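You operate a simulated robot arm through the tools that you are given. There is no shell and no other tool. Be economical: measure what you need, move in short steps, check, and stop when the job is done.

Carry out the task below with a simulated robot arm. There is one attempt and no reset: what you move stays moved.

TASK
Fetch the yellow connector and stand it on the test card.

It is judged by the outcome, as a careful person would: the job done as asked, and still so three seconds after it is handed in. It fails if anything else is knocked over, pushed out of place, dropped, spilled or broken.

THE ROBOT
A 7-joint arm with a two-finger parallel gripper, fixed in place. Base frame: the origin is at the foot of the arm, x ahead of it, y to its left, z up; the work surface is at about z = 0. Lengths are in mm, angles in degrees, forces in N, time in s.
With the tool pointing down near the work surface it reaches from about 220 to 580 mm from the base axis. Its first joint turns from -66.0 to 66.0 degrees. Payload 2.5 kg.
Tool frame: the origin (TCP) lies between the finger pads and is the grasp point; the fingertips stand 23 mm ahead of it; z points along the fingers, y is the line along which they close. The gripper opens to 94 mm. The fingers are 38 mm wide and 10 mm thick; the gripper's body (54 by 96 mm) begins 39 mm behind the TCP.
Orientation is that of the tool frame in the base frame, as a unit quaternion [x, y, z, w]. With the fingers straight down and closing along the base's y, the tool's x points along the base's -x, its y along +y and its z along -z.

THE INTERFACE
- The arm moves only by the tool servo_tool. Its argument "plan" is a list of rows, each a list of 3 entries, a list of its own where there are three numbers: the turn, a rotation vector about the tool's x, y, z in units of 180 degrees (1.0 is 180 degrees), then the shift along the tool's x, y, z in units of 100 mm (1.0 is 100 mm), then the opening in per cent of the stroke, from 0 (shut) to 100 (fully open). In form: [[[wx, wy, wz], [tx, ty, tz], fingers], ...]. A call has 1 to 10 rows; each row is the pose to reach, as a shift and turn from the pose commanded when the call began, along the tool's axes at that moment. A call with a number of a shift or a turn outside -1 to 1 is refused whole. Each row takes 0.2 s and may step no farther than 50 mm and 8.6 degrees from the row before; otherwise, or with a gripper value out of range, the whole call is refused. Where a pose cannot be reached the arm comes as near as it can. A force on the tool above 40 N (or 10 N above the force at the start of the call, whichever is more), or a blocked arm, ends the call early, and 0.2 s more pass. The fingers move at their own pace (about 108 mm/s each) and stop on an object; they squeeze with about 43 N. The grip force told is the motor's: it shows also when the fingers shut on nothing. Time passes only in rows, and 0.2 s behind the last, so rows that repeat a pose let the fingers close. It gives the time, the measured TCP pose, the force on the tool (base axes), the opening and the grip force at its end, in the units of the frame above (readings bear some noise), and new pictures: "pictures" is both (left out), scene, wrist or none.
- Cameras (640 x 400 px; columns grow to the right, rows downward): "scene" is fixed at [92.8, -405.7, 524.5]; the picture's right is [0.97, -0.22, 0.00], its down [-0.16, -0.68, -0.72] and it looks along [0.16, 0.70, -0.70] (base axes); focal length 282 px, centre (320, 200). "wrist" rides on the gripper at [86, 16, -74] in the tool frame; the picture's right is [-0.18, 0.98, 0.00], its down [-0.58, -0.11, -0.81] and it looks along [-0.79, -0.15, 0.59] (tool axes); focal length 243 px, centre (320, 200). There is no depth. A picture from a camera that has moved, and an enlarged one, comes with that camera's place and axes in the base frame and with its lens. The place of the scene camera against the robot may be out by one fixed shift of up to 12 mm in any direction.
- close_up(camera, box): a new picture of the part [left, top, right, bottom] of that camera's present view, enlarged. The clock stands still meanwhile.
- close_job(): hands the job in; it is judged then, once.

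Work in short steps. Places have to be worked out from the pictures, the camera data and where the tool is seen: move nearer, look again, correct. Check each grasp and each placing, and mend what went wrong. You have 90 turns and 170 pictures in all, those below and enlarged ones among them. Open the gripper and draw the arm clear of the work before you hand the job in, unless the task says otherwise; then end with one line.

The tools are called as name(argument=value, ...) on one line, values as JSON. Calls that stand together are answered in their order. servo_tool: Moves the arm, as the interface text tells. Its arguments: {"type":"object","properties":{"plan":{"type":"array","items":{"type":"array"}},"pictures":{"type":"string","enum":["both","scene","wrist","none"]}},"required":["plan"]} The other tools are called the same way: close_up (camera, box) takes an enlarged picture of a part of a camera's view; close_job () hands the job in.

At the start:

```text
t: 0.0
tcp_pos: [352.0, -5.9, 298.7]
tool_rot: [0.0, 1.0, 0.0, 0.0]
force: [-0.1, 0.9, -0.5]
gripper_width: 94.0
grasp_force: 0.0
```

scene: 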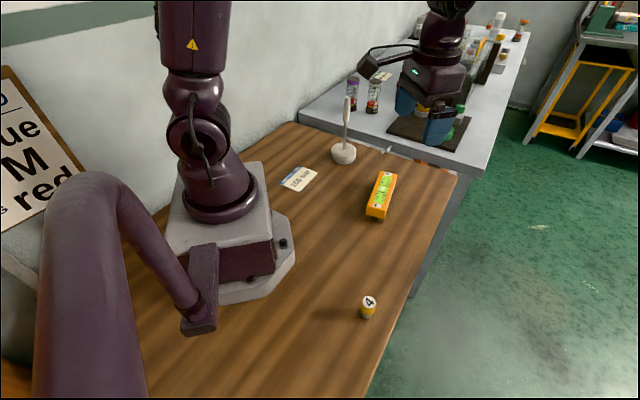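
wrist: 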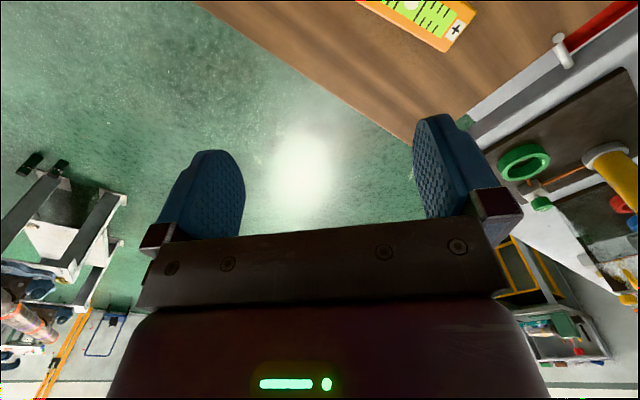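

I'll enlarge the things on the table first: the card, the orange/yellow block, and the yellow cylinder.

close_up(camera="scene", box=[260, 140, 420, 240])

close_up(camera="scene", box=[330, 280, 410, 330])

close_up(camera="scene", box=[330, 60, 490, 160])

```text
4.00 times, centred on (340, 190) of scene
camera zoom: at [92.8, -405.7, 524.5], right [0.97, -0.22, 0.0], down [-0.16, -0.68, -0.72], along [0.16, 0.7, -0.7], focal length 1127 px, centre (240, 240)
```

zoom: 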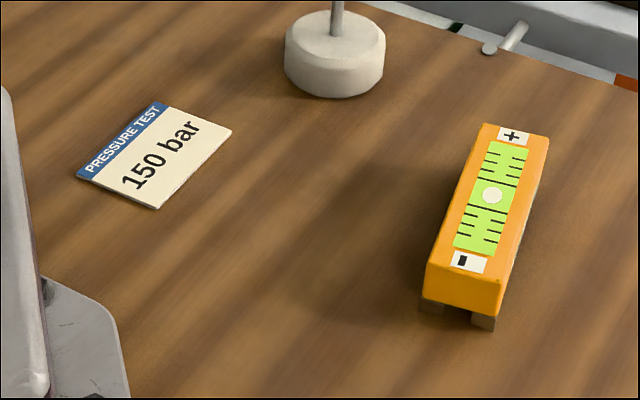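

```text
8.00 times, centred on (370, 305) of scene
camera zoom: at [92.8, -405.7, 524.5], right [0.97, -0.22, 0.0], down [-0.16, -0.68, -0.72], along [0.16, 0.7, -0.7], focal length 2254 px, centre (-80, -640)
```

zoom: 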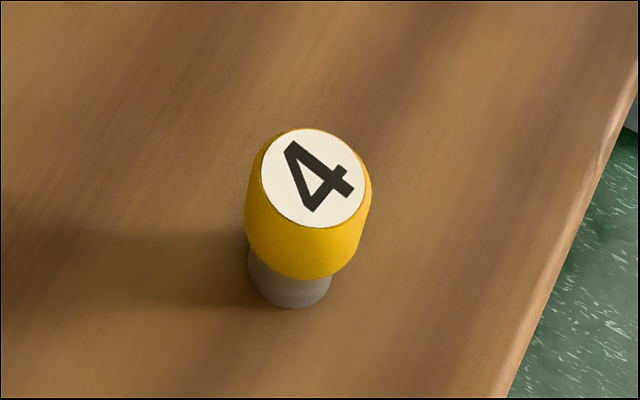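

```text
4.00 times, centred on (410, 110) of scene
camera zoom: at [92.8, -405.7, 524.5], right [0.97, -0.22, 0.0], down [-0.16, -0.68, -0.72], along [0.16, 0.7, -0.7], focal length 1127 px, centre (-40, 560)
```

zoom: 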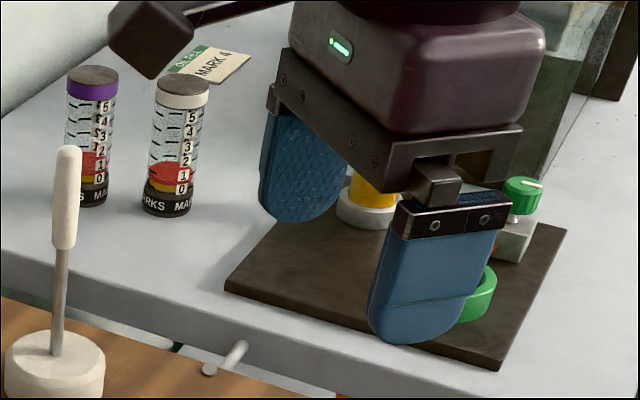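

The card on the wooden table reads "PRESSURE TEST 150 bar". A yellow item in a white collar is hidden behind the gripper, so I'll draw the arm back towards the base to see it.

servo_tool(plan=[[[0, 0, 0], [0.3, 0, 0], 100], [[0, 0, 0], [0.6, 0, 0], 100], [[0, 0, 0], [0.9, 0, 0], 100], [[0, 0, 0], [0.9, 0, 0], 100]])

close_up(camera="scene", box=[330, 10, 530, 160])

close_up(camera="wrist", box=[480, 0, 640, 100])

```text
t: 1.0
tcp_pos: [262.5, -5.8, 298.0]
tool_rot: [0.0, 1.0, 0.0, 0.0]
force: [0.2, 0.2, 0.1]
gripper_width: 94.2
grasp_force: 0.0
camera wrist: at [174.6, 10.5, 373.2], right [0.18, 0.98, 0.0], down [0.58, -0.11, 0.81], along [0.79, -0.15, -0.59], focal length 243 px, centre (320, 200)
```

scene: 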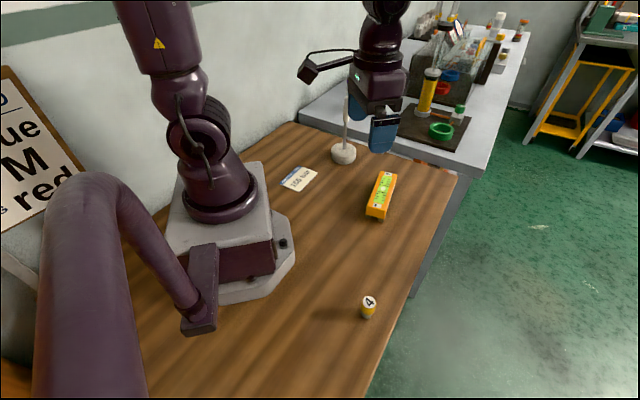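
wrist: 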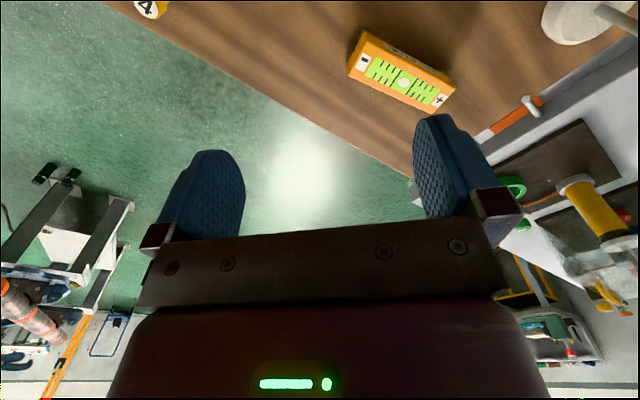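

```text
2.67 times, centred on (430, 85) of scene
camera zoom: at [92.7, -405.7, 524.5], right [0.97, -0.22, 0.0], down [-0.16, -0.68, -0.72], along [0.16, 0.7, -0.7], focal length 751 px, centre (27, 507)
```

zoom: 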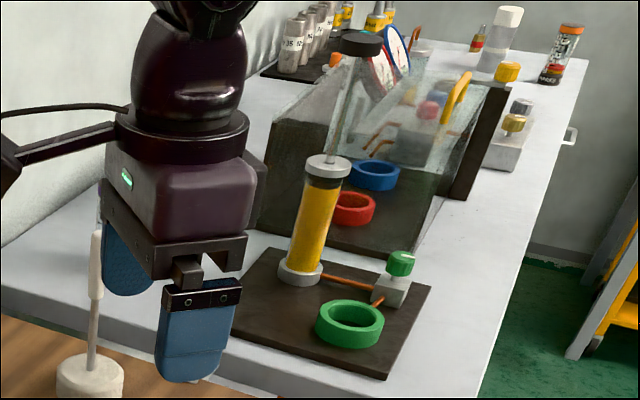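

```text
4.00 times, centred on (560, 50) of wrist
camera zoom: at [174.6, 10.5, 373.2], right [0.18, 0.98, 0.0], down [0.58, -0.11, 0.81], along [0.79, -0.15, -0.59], focal length 970 px, centre (-640, 800)
```

zoom: 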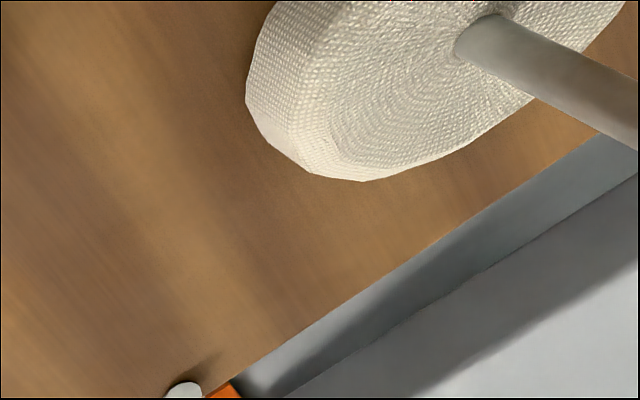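

The yellow item behind the gripper is part of a pump on the far bench. The connector must be the yellow-capped "4" piece, which I put at about (226, -203) and 54 mm tall, with the card near (173, 218). I'll move over the connector in two steps.

servo_tool(plan=[[[0, 0, 0], [0.1, -0.33, 0.15], 100], [[0, 0, 0], [0.2, -0.66, 0.3], 100], [[0, 0, 0], [0.3, -0.98, 0.5], 100], [[0, 0, 0], [0.3, -0.98, 0.5], 100]], pictures="none")

servo_tool(plan=[[[0, 0, 0], [0.02, -0.33, 0.25], 100], [[0, 0, 0], [0.05, -0.66, 0.5], 100], [[0, 0, 0], [0.06, -0.98, 0.8], 100], [[0, 0, 0], [0.06, -0.98, 0.8], 100]])

```text
t: 2.0
tcp_pos: [232.0, -104.2, 246.9]
tool_rot: [0.0, 1.0, 0.0, 0.0]
force: [-0.5, -0.5, 0.0]
gripper_width: 94.0
grasp_force: 0.1
```

```text
t: 3.0
tcp_pos: [224.8, -202.7, 167.9]
tool_rot: [0.0, 1.0, 0.0, 0.0]
force: [0.1, 0.4, -0.4]
gripper_width: 93.9
grasp_force: 0.1
camera wrist: at [138.4, -185.7, 244.1], right [0.18, 0.98, 0.0], down [0.58, -0.11, 0.81], along [0.79, -0.15, -0.59], focal length 243 px, centre (320, 200)
```

scene: 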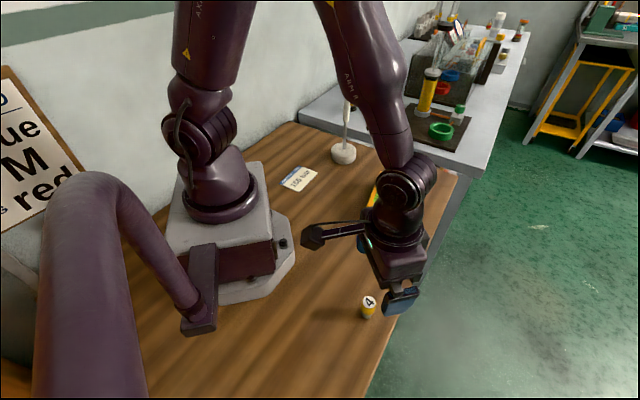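
wrist: 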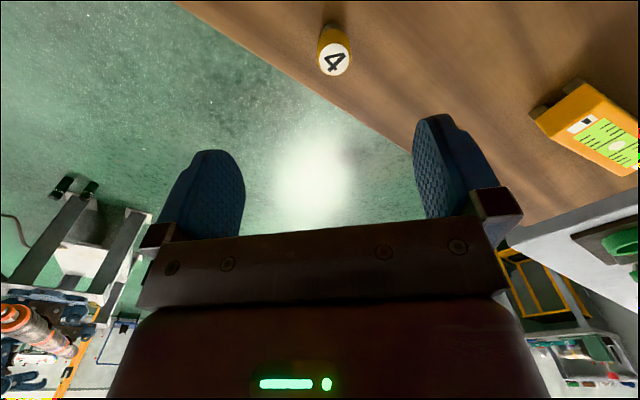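

From the wrist view the connector's top is near (224, -191). I'll enlarge it to refine that.

close_up(camera="wrist", box=[288, 0, 384, 80])

```text
5.00 times, centred on (336, 40) of wrist
camera zoom: at [138.4, -185.7, 244.1], right [0.18, 0.98, 0.0], down [0.58, -0.11, 0.81], along [0.79, -0.15, -0.59], focal length 1213 px, centre (240, 1000)
```

zoom: 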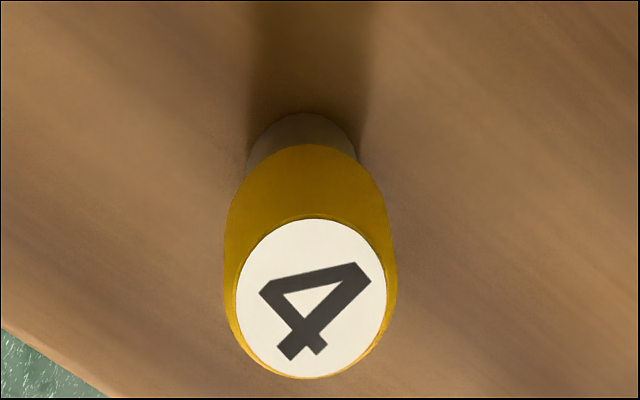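

The connector is at about (225, -190) and 46 mm tall. I'll centre over it and lower until the fingertips are just above its top.

servo_tool(plan=[[[0, 0, 0], [0, 0.127, 0.1], 100], [[0, 0, 0], [0, 0.127, 0.45], 100], [[0, 0, 0], [0, 0.127, 0.85], 100], [[0, 0, 0], [0, 0.127, 0.85], 100]])

```text
t: 4.0
tcp_pos: [226.1, -188.3, 83.9]
tool_rot: [0.001, 1.0, 0.0, 0.001]
force: [-0.5, 0.8, 0.6]
gripper_width: 94.0
grasp_force: 0.1
camera wrist: at [139.0, -173.1, 158.3], right [0.18, 0.98, 0.0], down [0.58, -0.11, 0.81], along [0.79, -0.15, -0.59], focal length 243 px, centre (320, 200)
```

scene: 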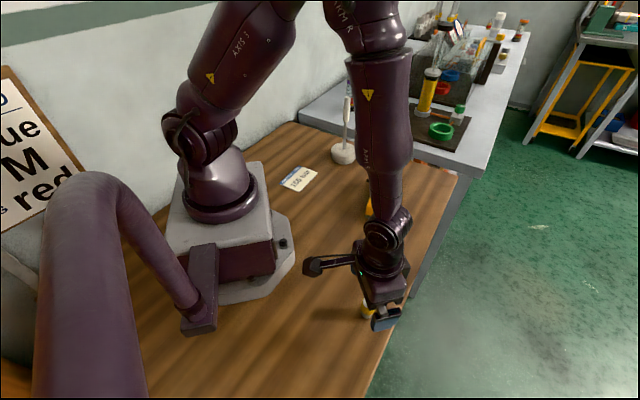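
wrist: 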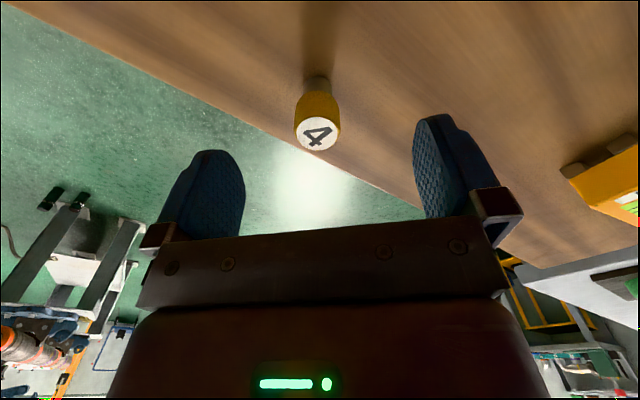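

The centring is good (connector at about (225, -191)), so I'll lower to grasp height and close.

servo_tool(plan=[[[0, 0, 0], [0, -0.015, 0.25], 100], [[0, 0, 0], [0, -0.015, 0.52], 100], [[0, 0, 0], [0, -0.015, 0.52], 60], [[0, 0, 0], [0, -0.015, 0.52], 30], [[0, 0, 0], [0, -0.015, 0.52], 10], [[0, 0, 0], [0, -0.015, 0.52], 10]])

```text
t: 5.4
tcp_pos: [226.2, -190.8, 31.6]
tool_rot: [0.0, 1.0, -0.001, 0.0]
force: [-1.1, 0.0, -0.3]
gripper_width: 25.8
grasp_force: 42.7
camera wrist: at [139.2, -174.2, 106.7], right [0.18, 0.98, 0.0], down [0.58, -0.11, 0.81], along [0.79, -0.15, -0.59], focal length 243 px, centre (320, 200)
```

scene: 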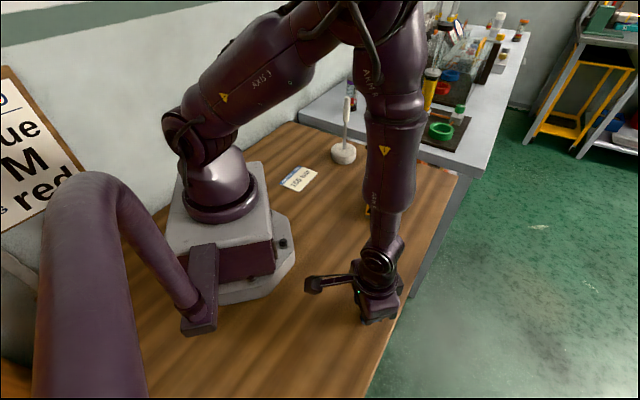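
wrist: 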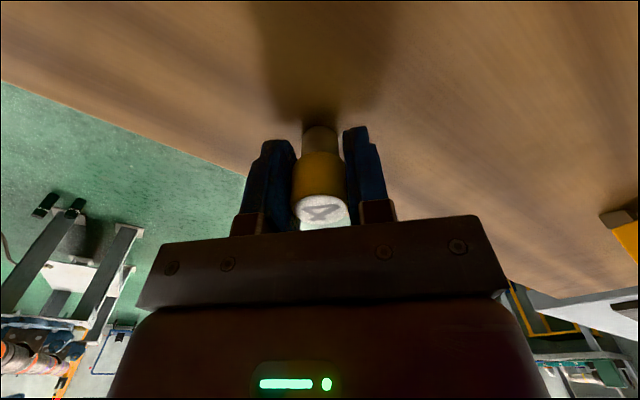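

It's gripped at 25.8 mm width and 43 N. I'll lift straight up and check that it stays held.

servo_tool(plan=[[[0, 0, 0], [0, 0, -0.1], 10], [[0, 0, 0], [0, 0, -0.4], 10], [[0, 0, 0], [0, 0, -0.8], 10], [[0, 0, 0], [0, 0, -1.0], 10], [[0, 0, 0], [0, 0, -1.0], 10]], pictures="wrist")

```text
t: 6.6
tcp_pos: [227.2, -189.3, 131.5]
tool_rot: [0.0, 1.0, 0.0, 0.0]
force: [0.0, 0.3, -0.8]
gripper_width: 25.7
grasp_force: 43.0
camera wrist: at [138.9, -173.9, 206.9], right [0.18, 0.98, 0.0], down [0.58, -0.11, 0.81], along [0.79, -0.15, -0.59], focal length 243 px, centre (320, 200)
```

wrist: 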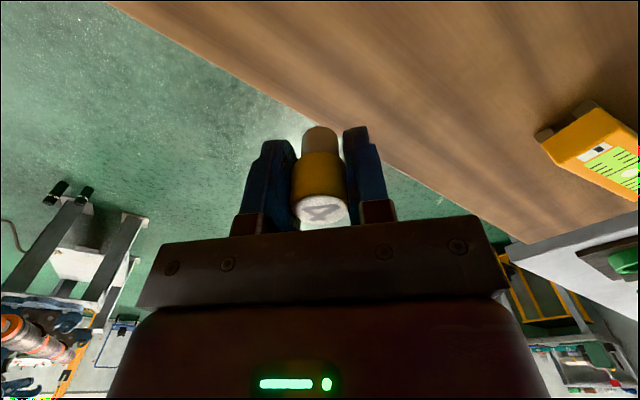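

It's securely held. I'll carry it at about z = 150 along an arc around the base towards the card.

servo_tool(plan=[[[0, 0, 0], [-0.12, 0.24, -0.1], 10], [[0, 0, 0], [-0.24, 0.48, -0.2], 10], [[0, 0, 0], [-0.32, 0.72, -0.2], 10], [[0, 0, 0], [-0.38, 0.96, -0.2], 10], [[0, 0, 0], [-0.38, 0.96, -0.2], 10]], pictures="none")

servo_tool(plan=[[[0, 0, 0], [-0.03, 0.24, 0], 10], [[0, 0, 0], [-0.05, 0.48, 0], 10], [[0, 0, 0], [-0.05, 0.72, 0], 10], [[0, 0, 0], [-0.03, 0.96, 0], 10], [[0, 0, 0], [-0.03, 0.96, 0], 10]], pictures="none")

servo_tool(plan=[[[0, 0, 0], [0.03, 0.24, 0], 10], [[0, 0, 0], [0.08, 0.48, 0], 10], [[0, 0, 0], [0.15, 0.72, 0], 10], [[0, 0, 0], [0.25, 0.96, 0], 10], [[0, 0, 0], [0.25, 0.96, 0], 10]])

```text
t: 7.8
tcp_pos: [263.9, -94.5, 150.2]
tool_rot: [0.0, 1.0, 0.0, 0.001]
force: [-0.4, 0.0, 0.0]
gripper_width: 25.8
grasp_force: 43.6
```

```text
t: 9.0
tcp_pos: [266.7, 1.5, 151.9]
tool_rot: [0.0, 1.0, 0.001, 0.0]
force: [-0.1, 0.4, -0.5]
gripper_width: 25.5
grasp_force: 43.3
```

```text
t: 10.2
tcp_pos: [241.2, 98.1, 151.5]
tool_rot: [0.001, 1.0, 0.001, 0.0]
force: [-0.6, 0.2, 0.1]
gripper_width: 25.7
grasp_force: 42.6
camera wrist: at [154.3, 113.8, 226.9], right [0.18, 0.98, 0.0], down [0.58, -0.11, 0.81], along [0.79, -0.15, -0.59], focal length 243 px, centre (320, 200)
```

scene: 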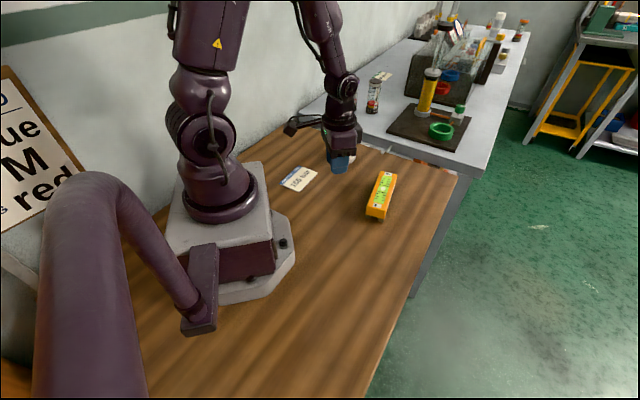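
wrist: 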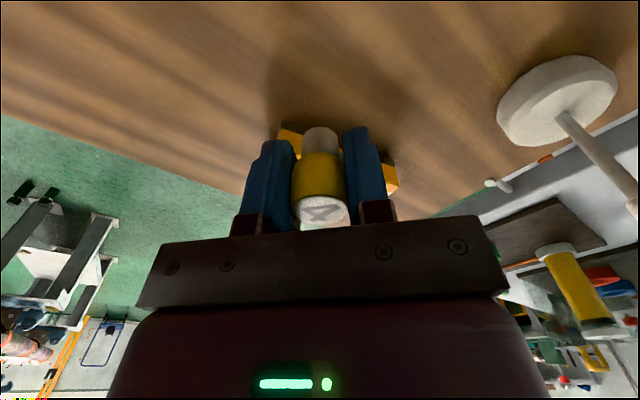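

Still held. Next I'll move to about (178, 198), where the wrist camera should see the card below.

servo_tool(plan=[[[0, 0, 0], [0.12, 0.25, 0], 10], [[0, 0, 0], [0.25, 0.5, 0], 10], [[0, 0, 0], [0.42, 0.75, 0], 10], [[0, 0, 0], [0.63, 1.0, 0], 10], [[0, 0, 0], [0.63, 1.0, 0], 10]])

```text
t: 11.4
tcp_pos: [180.1, 195.9, 151.7]
tool_rot: [0.0, 1.0, 0.001, 0.0]
force: [-0.3, -0.2, 0.6]
gripper_width: 25.6
grasp_force: 42.4
camera wrist: at [91.6, 212.5, 226.9], right [0.18, 0.98, 0.0], down [0.58, -0.11, 0.81], along [0.79, -0.15, -0.59], focal length 243 px, centre (320, 200)
```

scene: 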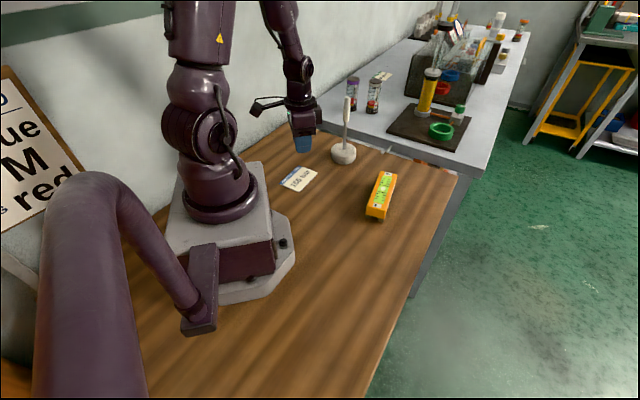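
wrist: 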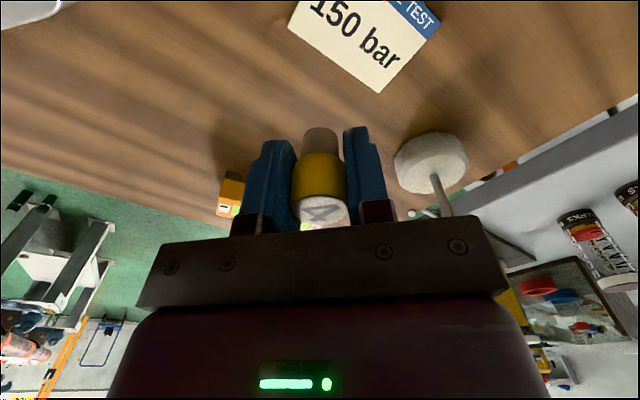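

The wrist view puts the card's centre at about (171, 231), roughly 100 × 69 mm, and that matches the scene view once its shift of about 10 mm is allowed for. I'll move over the centre and go part of the way down.

servo_tool(plan=[[[0, 0, 0], [0.07, 0.35, 0], 10], [[0, 0, 0], [0.07, 0.35, 0.3], 10], [[0, 0, 0], [0.07, 0.35, 0.65], 10], [[0, 0, 0], [0.07, 0.35, 0.9], 10], [[0, 0, 0], [0.07, 0.35, 0.9], 10]])

close_up(camera="scene", box=[240, 110, 368, 210])

```text
t: 12.6
tcp_pos: [170.6, 231.3, 61.1]
tool_rot: [0.0, 1.0, 0.0, 0.001]
force: [-0.1, -0.9, 0.0]
gripper_width: 25.9
grasp_force: 42.9
camera wrist: at [84.0, 247.6, 136.0], right [0.18, 0.98, 0.0], down [0.58, -0.11, 0.81], along [0.79, -0.15, -0.59], focal length 243 px, centre (320, 200)
```

scene: 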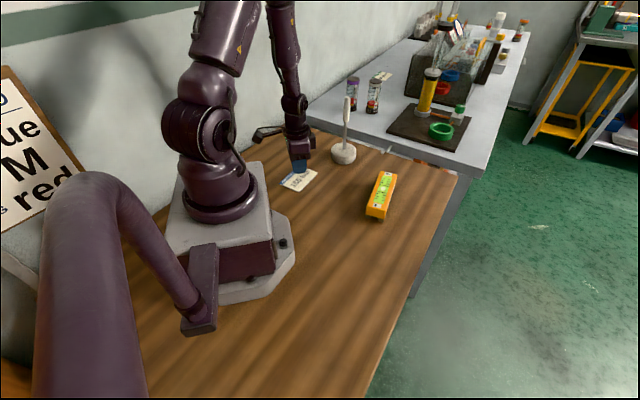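
wrist: 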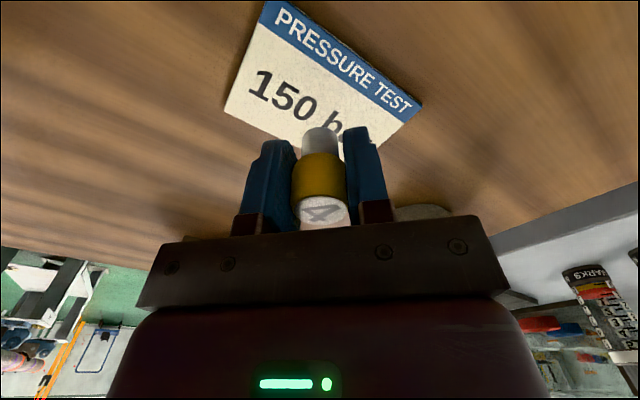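

```text
4.00 times, centred on (304, 160) of scene
camera zoom: at [92.8, -405.7, 524.5], right [0.97, -0.22, 0.0], down [-0.16, -0.68, -0.72], along [0.16, 0.7, -0.7], focal length 1127 px, centre (384, 360)
```

zoom: 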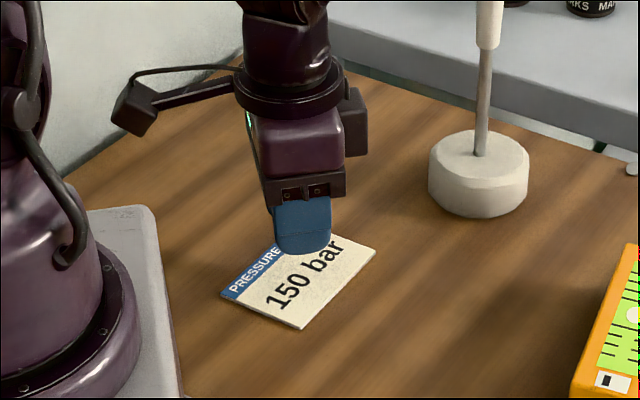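

The corners recomputed from here put the card centre at about (170, 232), directly under the tool. I'll lower to just above contact.

servo_tool(plan=[[[0, 0, 0], [0, 0, 0.15], 10], [[0, 0, 0], [0, 0, 0.24], 10], [[0, 0, 0], [0, 0, 0.265], 10], [[0, 0, 0], [0, 0, 0.265], 10]], pictures="wrist")

close_up(camera="wrist", box=[240, 80, 400, 180])

```text
t: 13.6
tcp_pos: [172.1, 231.4, 35.1]
tool_rot: [0.0, 1.0, 0.0, 0.0]
force: [-1.9, -1.3, 14.6]
gripper_width: 25.6
grasp_force: 42.8
camera wrist: at [84.7, 248.2, 110.0], right [0.18, 0.98, 0.0], down [0.58, -0.11, 0.81], along [0.79, -0.15, -0.59], focal length 243 px, centre (320, 200)
```

wrist: 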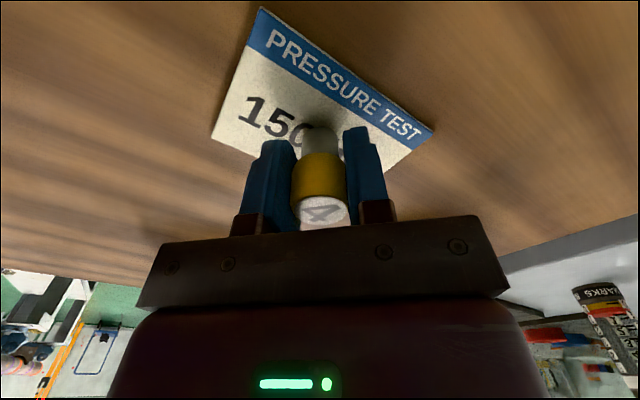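

```text
4.00 times, centred on (320, 130) of wrist
camera zoom: at [84.7, 248.2, 110.0], right [0.18, 0.98, 0.0], down [0.58, -0.11, 0.81], along [0.79, -0.15, -0.59], focal length 970 px, centre (320, 480)
```

zoom: 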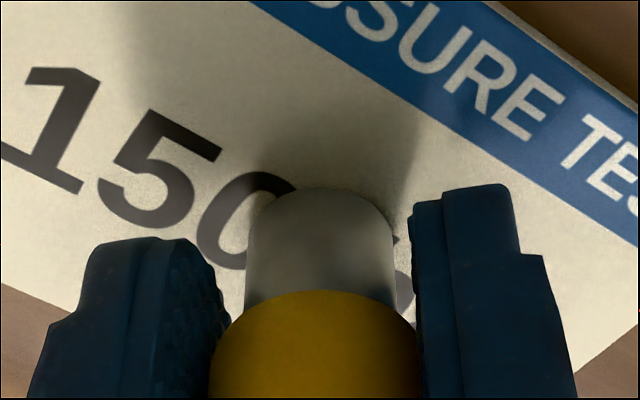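

The connector is in contact with the card, with 14.6 N upward. I'll open the fingers gradually in place.

servo_tool(plan=[[[0, 0, 0], [0, 0, 0], 30], [[0, 0, 0], [0, 0, 0], 45], [[0, 0, 0], [0, 0, 0], 70], [[0, 0, 0], [0, 0, 0], 70]], pictures="wrist")

```text
t: 14.6
tcp_pos: [171.7, 233.0, 34.3]
tool_rot: [0.0, 1.0, 0.0, 0.0]
force: [-0.2, -0.5, -1.5]
gripper_width: 65.9
grasp_force: 0.0
camera wrist: at [84.6, 248.2, 109.8], right [0.18, 0.98, 0.0], down [0.58, -0.11, 0.81], along [0.79, -0.15, -0.59], focal length 243 px, centre (320, 200)
```

wrist: 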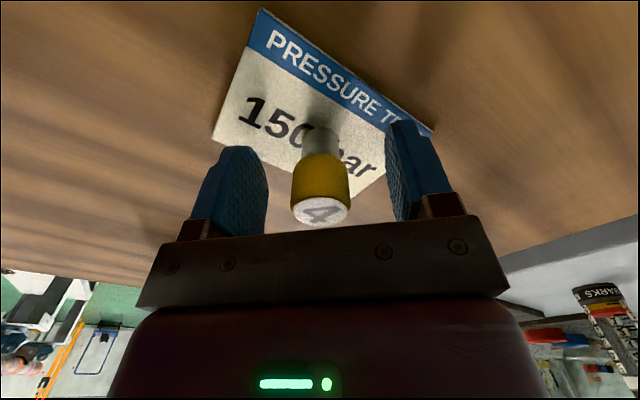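

It's standing free. I'll raise straight up and away.

servo_tool(plan=[[[0, 0, 0], [0, 0, -0.15], 70], [[0, 0, 0], [0, 0, -0.5], 70], [[0, 0, 0], [0, 0, -1.0], 70], [[0, 0, 0], [-0.3, -0.3, -1.0], 70], [[0, 0, 0], [-0.6, -0.6, -1.0], 70], [[0, 0, 0], [-0.6, -0.95, -1.0], 70], [[0, 0, 0], [-0.6, -0.95, -1.0], 70]])

close_up(camera="scene", box=[250, 120, 410, 220])

```text
t: 16.2
tcp_pos: [233.7, 136.2, 135.0]
tool_rot: [0.0, 1.0, 0.0, -0.001]
force: [0.0, 0.7, 0.7]
gripper_width: 65.7
grasp_force: 0.1
camera wrist: at [145.9, 152.9, 209.5], right [0.18, 0.98, 0.0], down [0.58, -0.11, 0.81], along [0.79, -0.15, -0.59], focal length 243 px, centre (320, 200)
```

scene: 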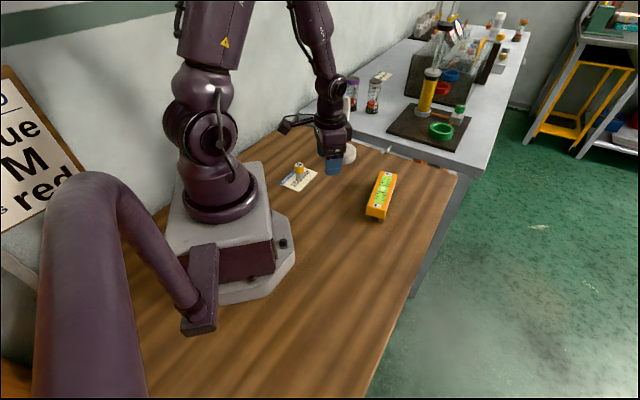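
wrist: 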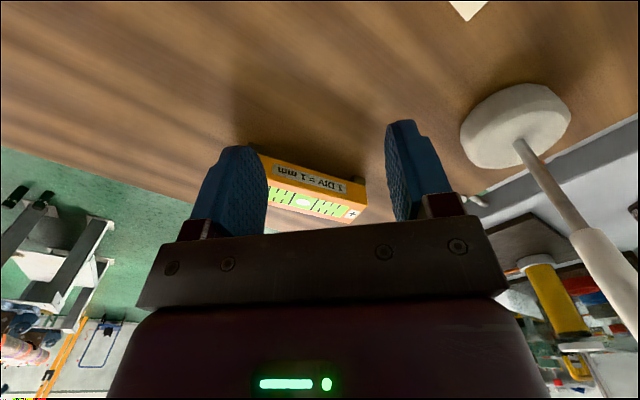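

```text
4.00 times, centred on (330, 170) of scene
camera zoom: at [92.8, -405.7, 524.5], right [0.97, -0.22, 0.0], down [-0.16, -0.68, -0.72], along [0.16, 0.7, -0.7], focal length 1127 px, centre (280, 320)
```

zoom: 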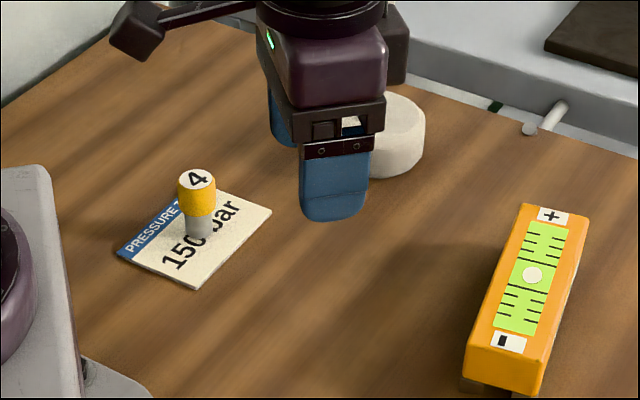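

The connector stands upright on the card, the card hasn't moved, and the arm is clear. I'm handing the job in.

close_job()

```text
The job is handed in.
```

The yellow connector (the yellow-capped piece marked "4") is standing upright in the middle of the pressure test card; nothing else was touched, and the gripper is open and clear.
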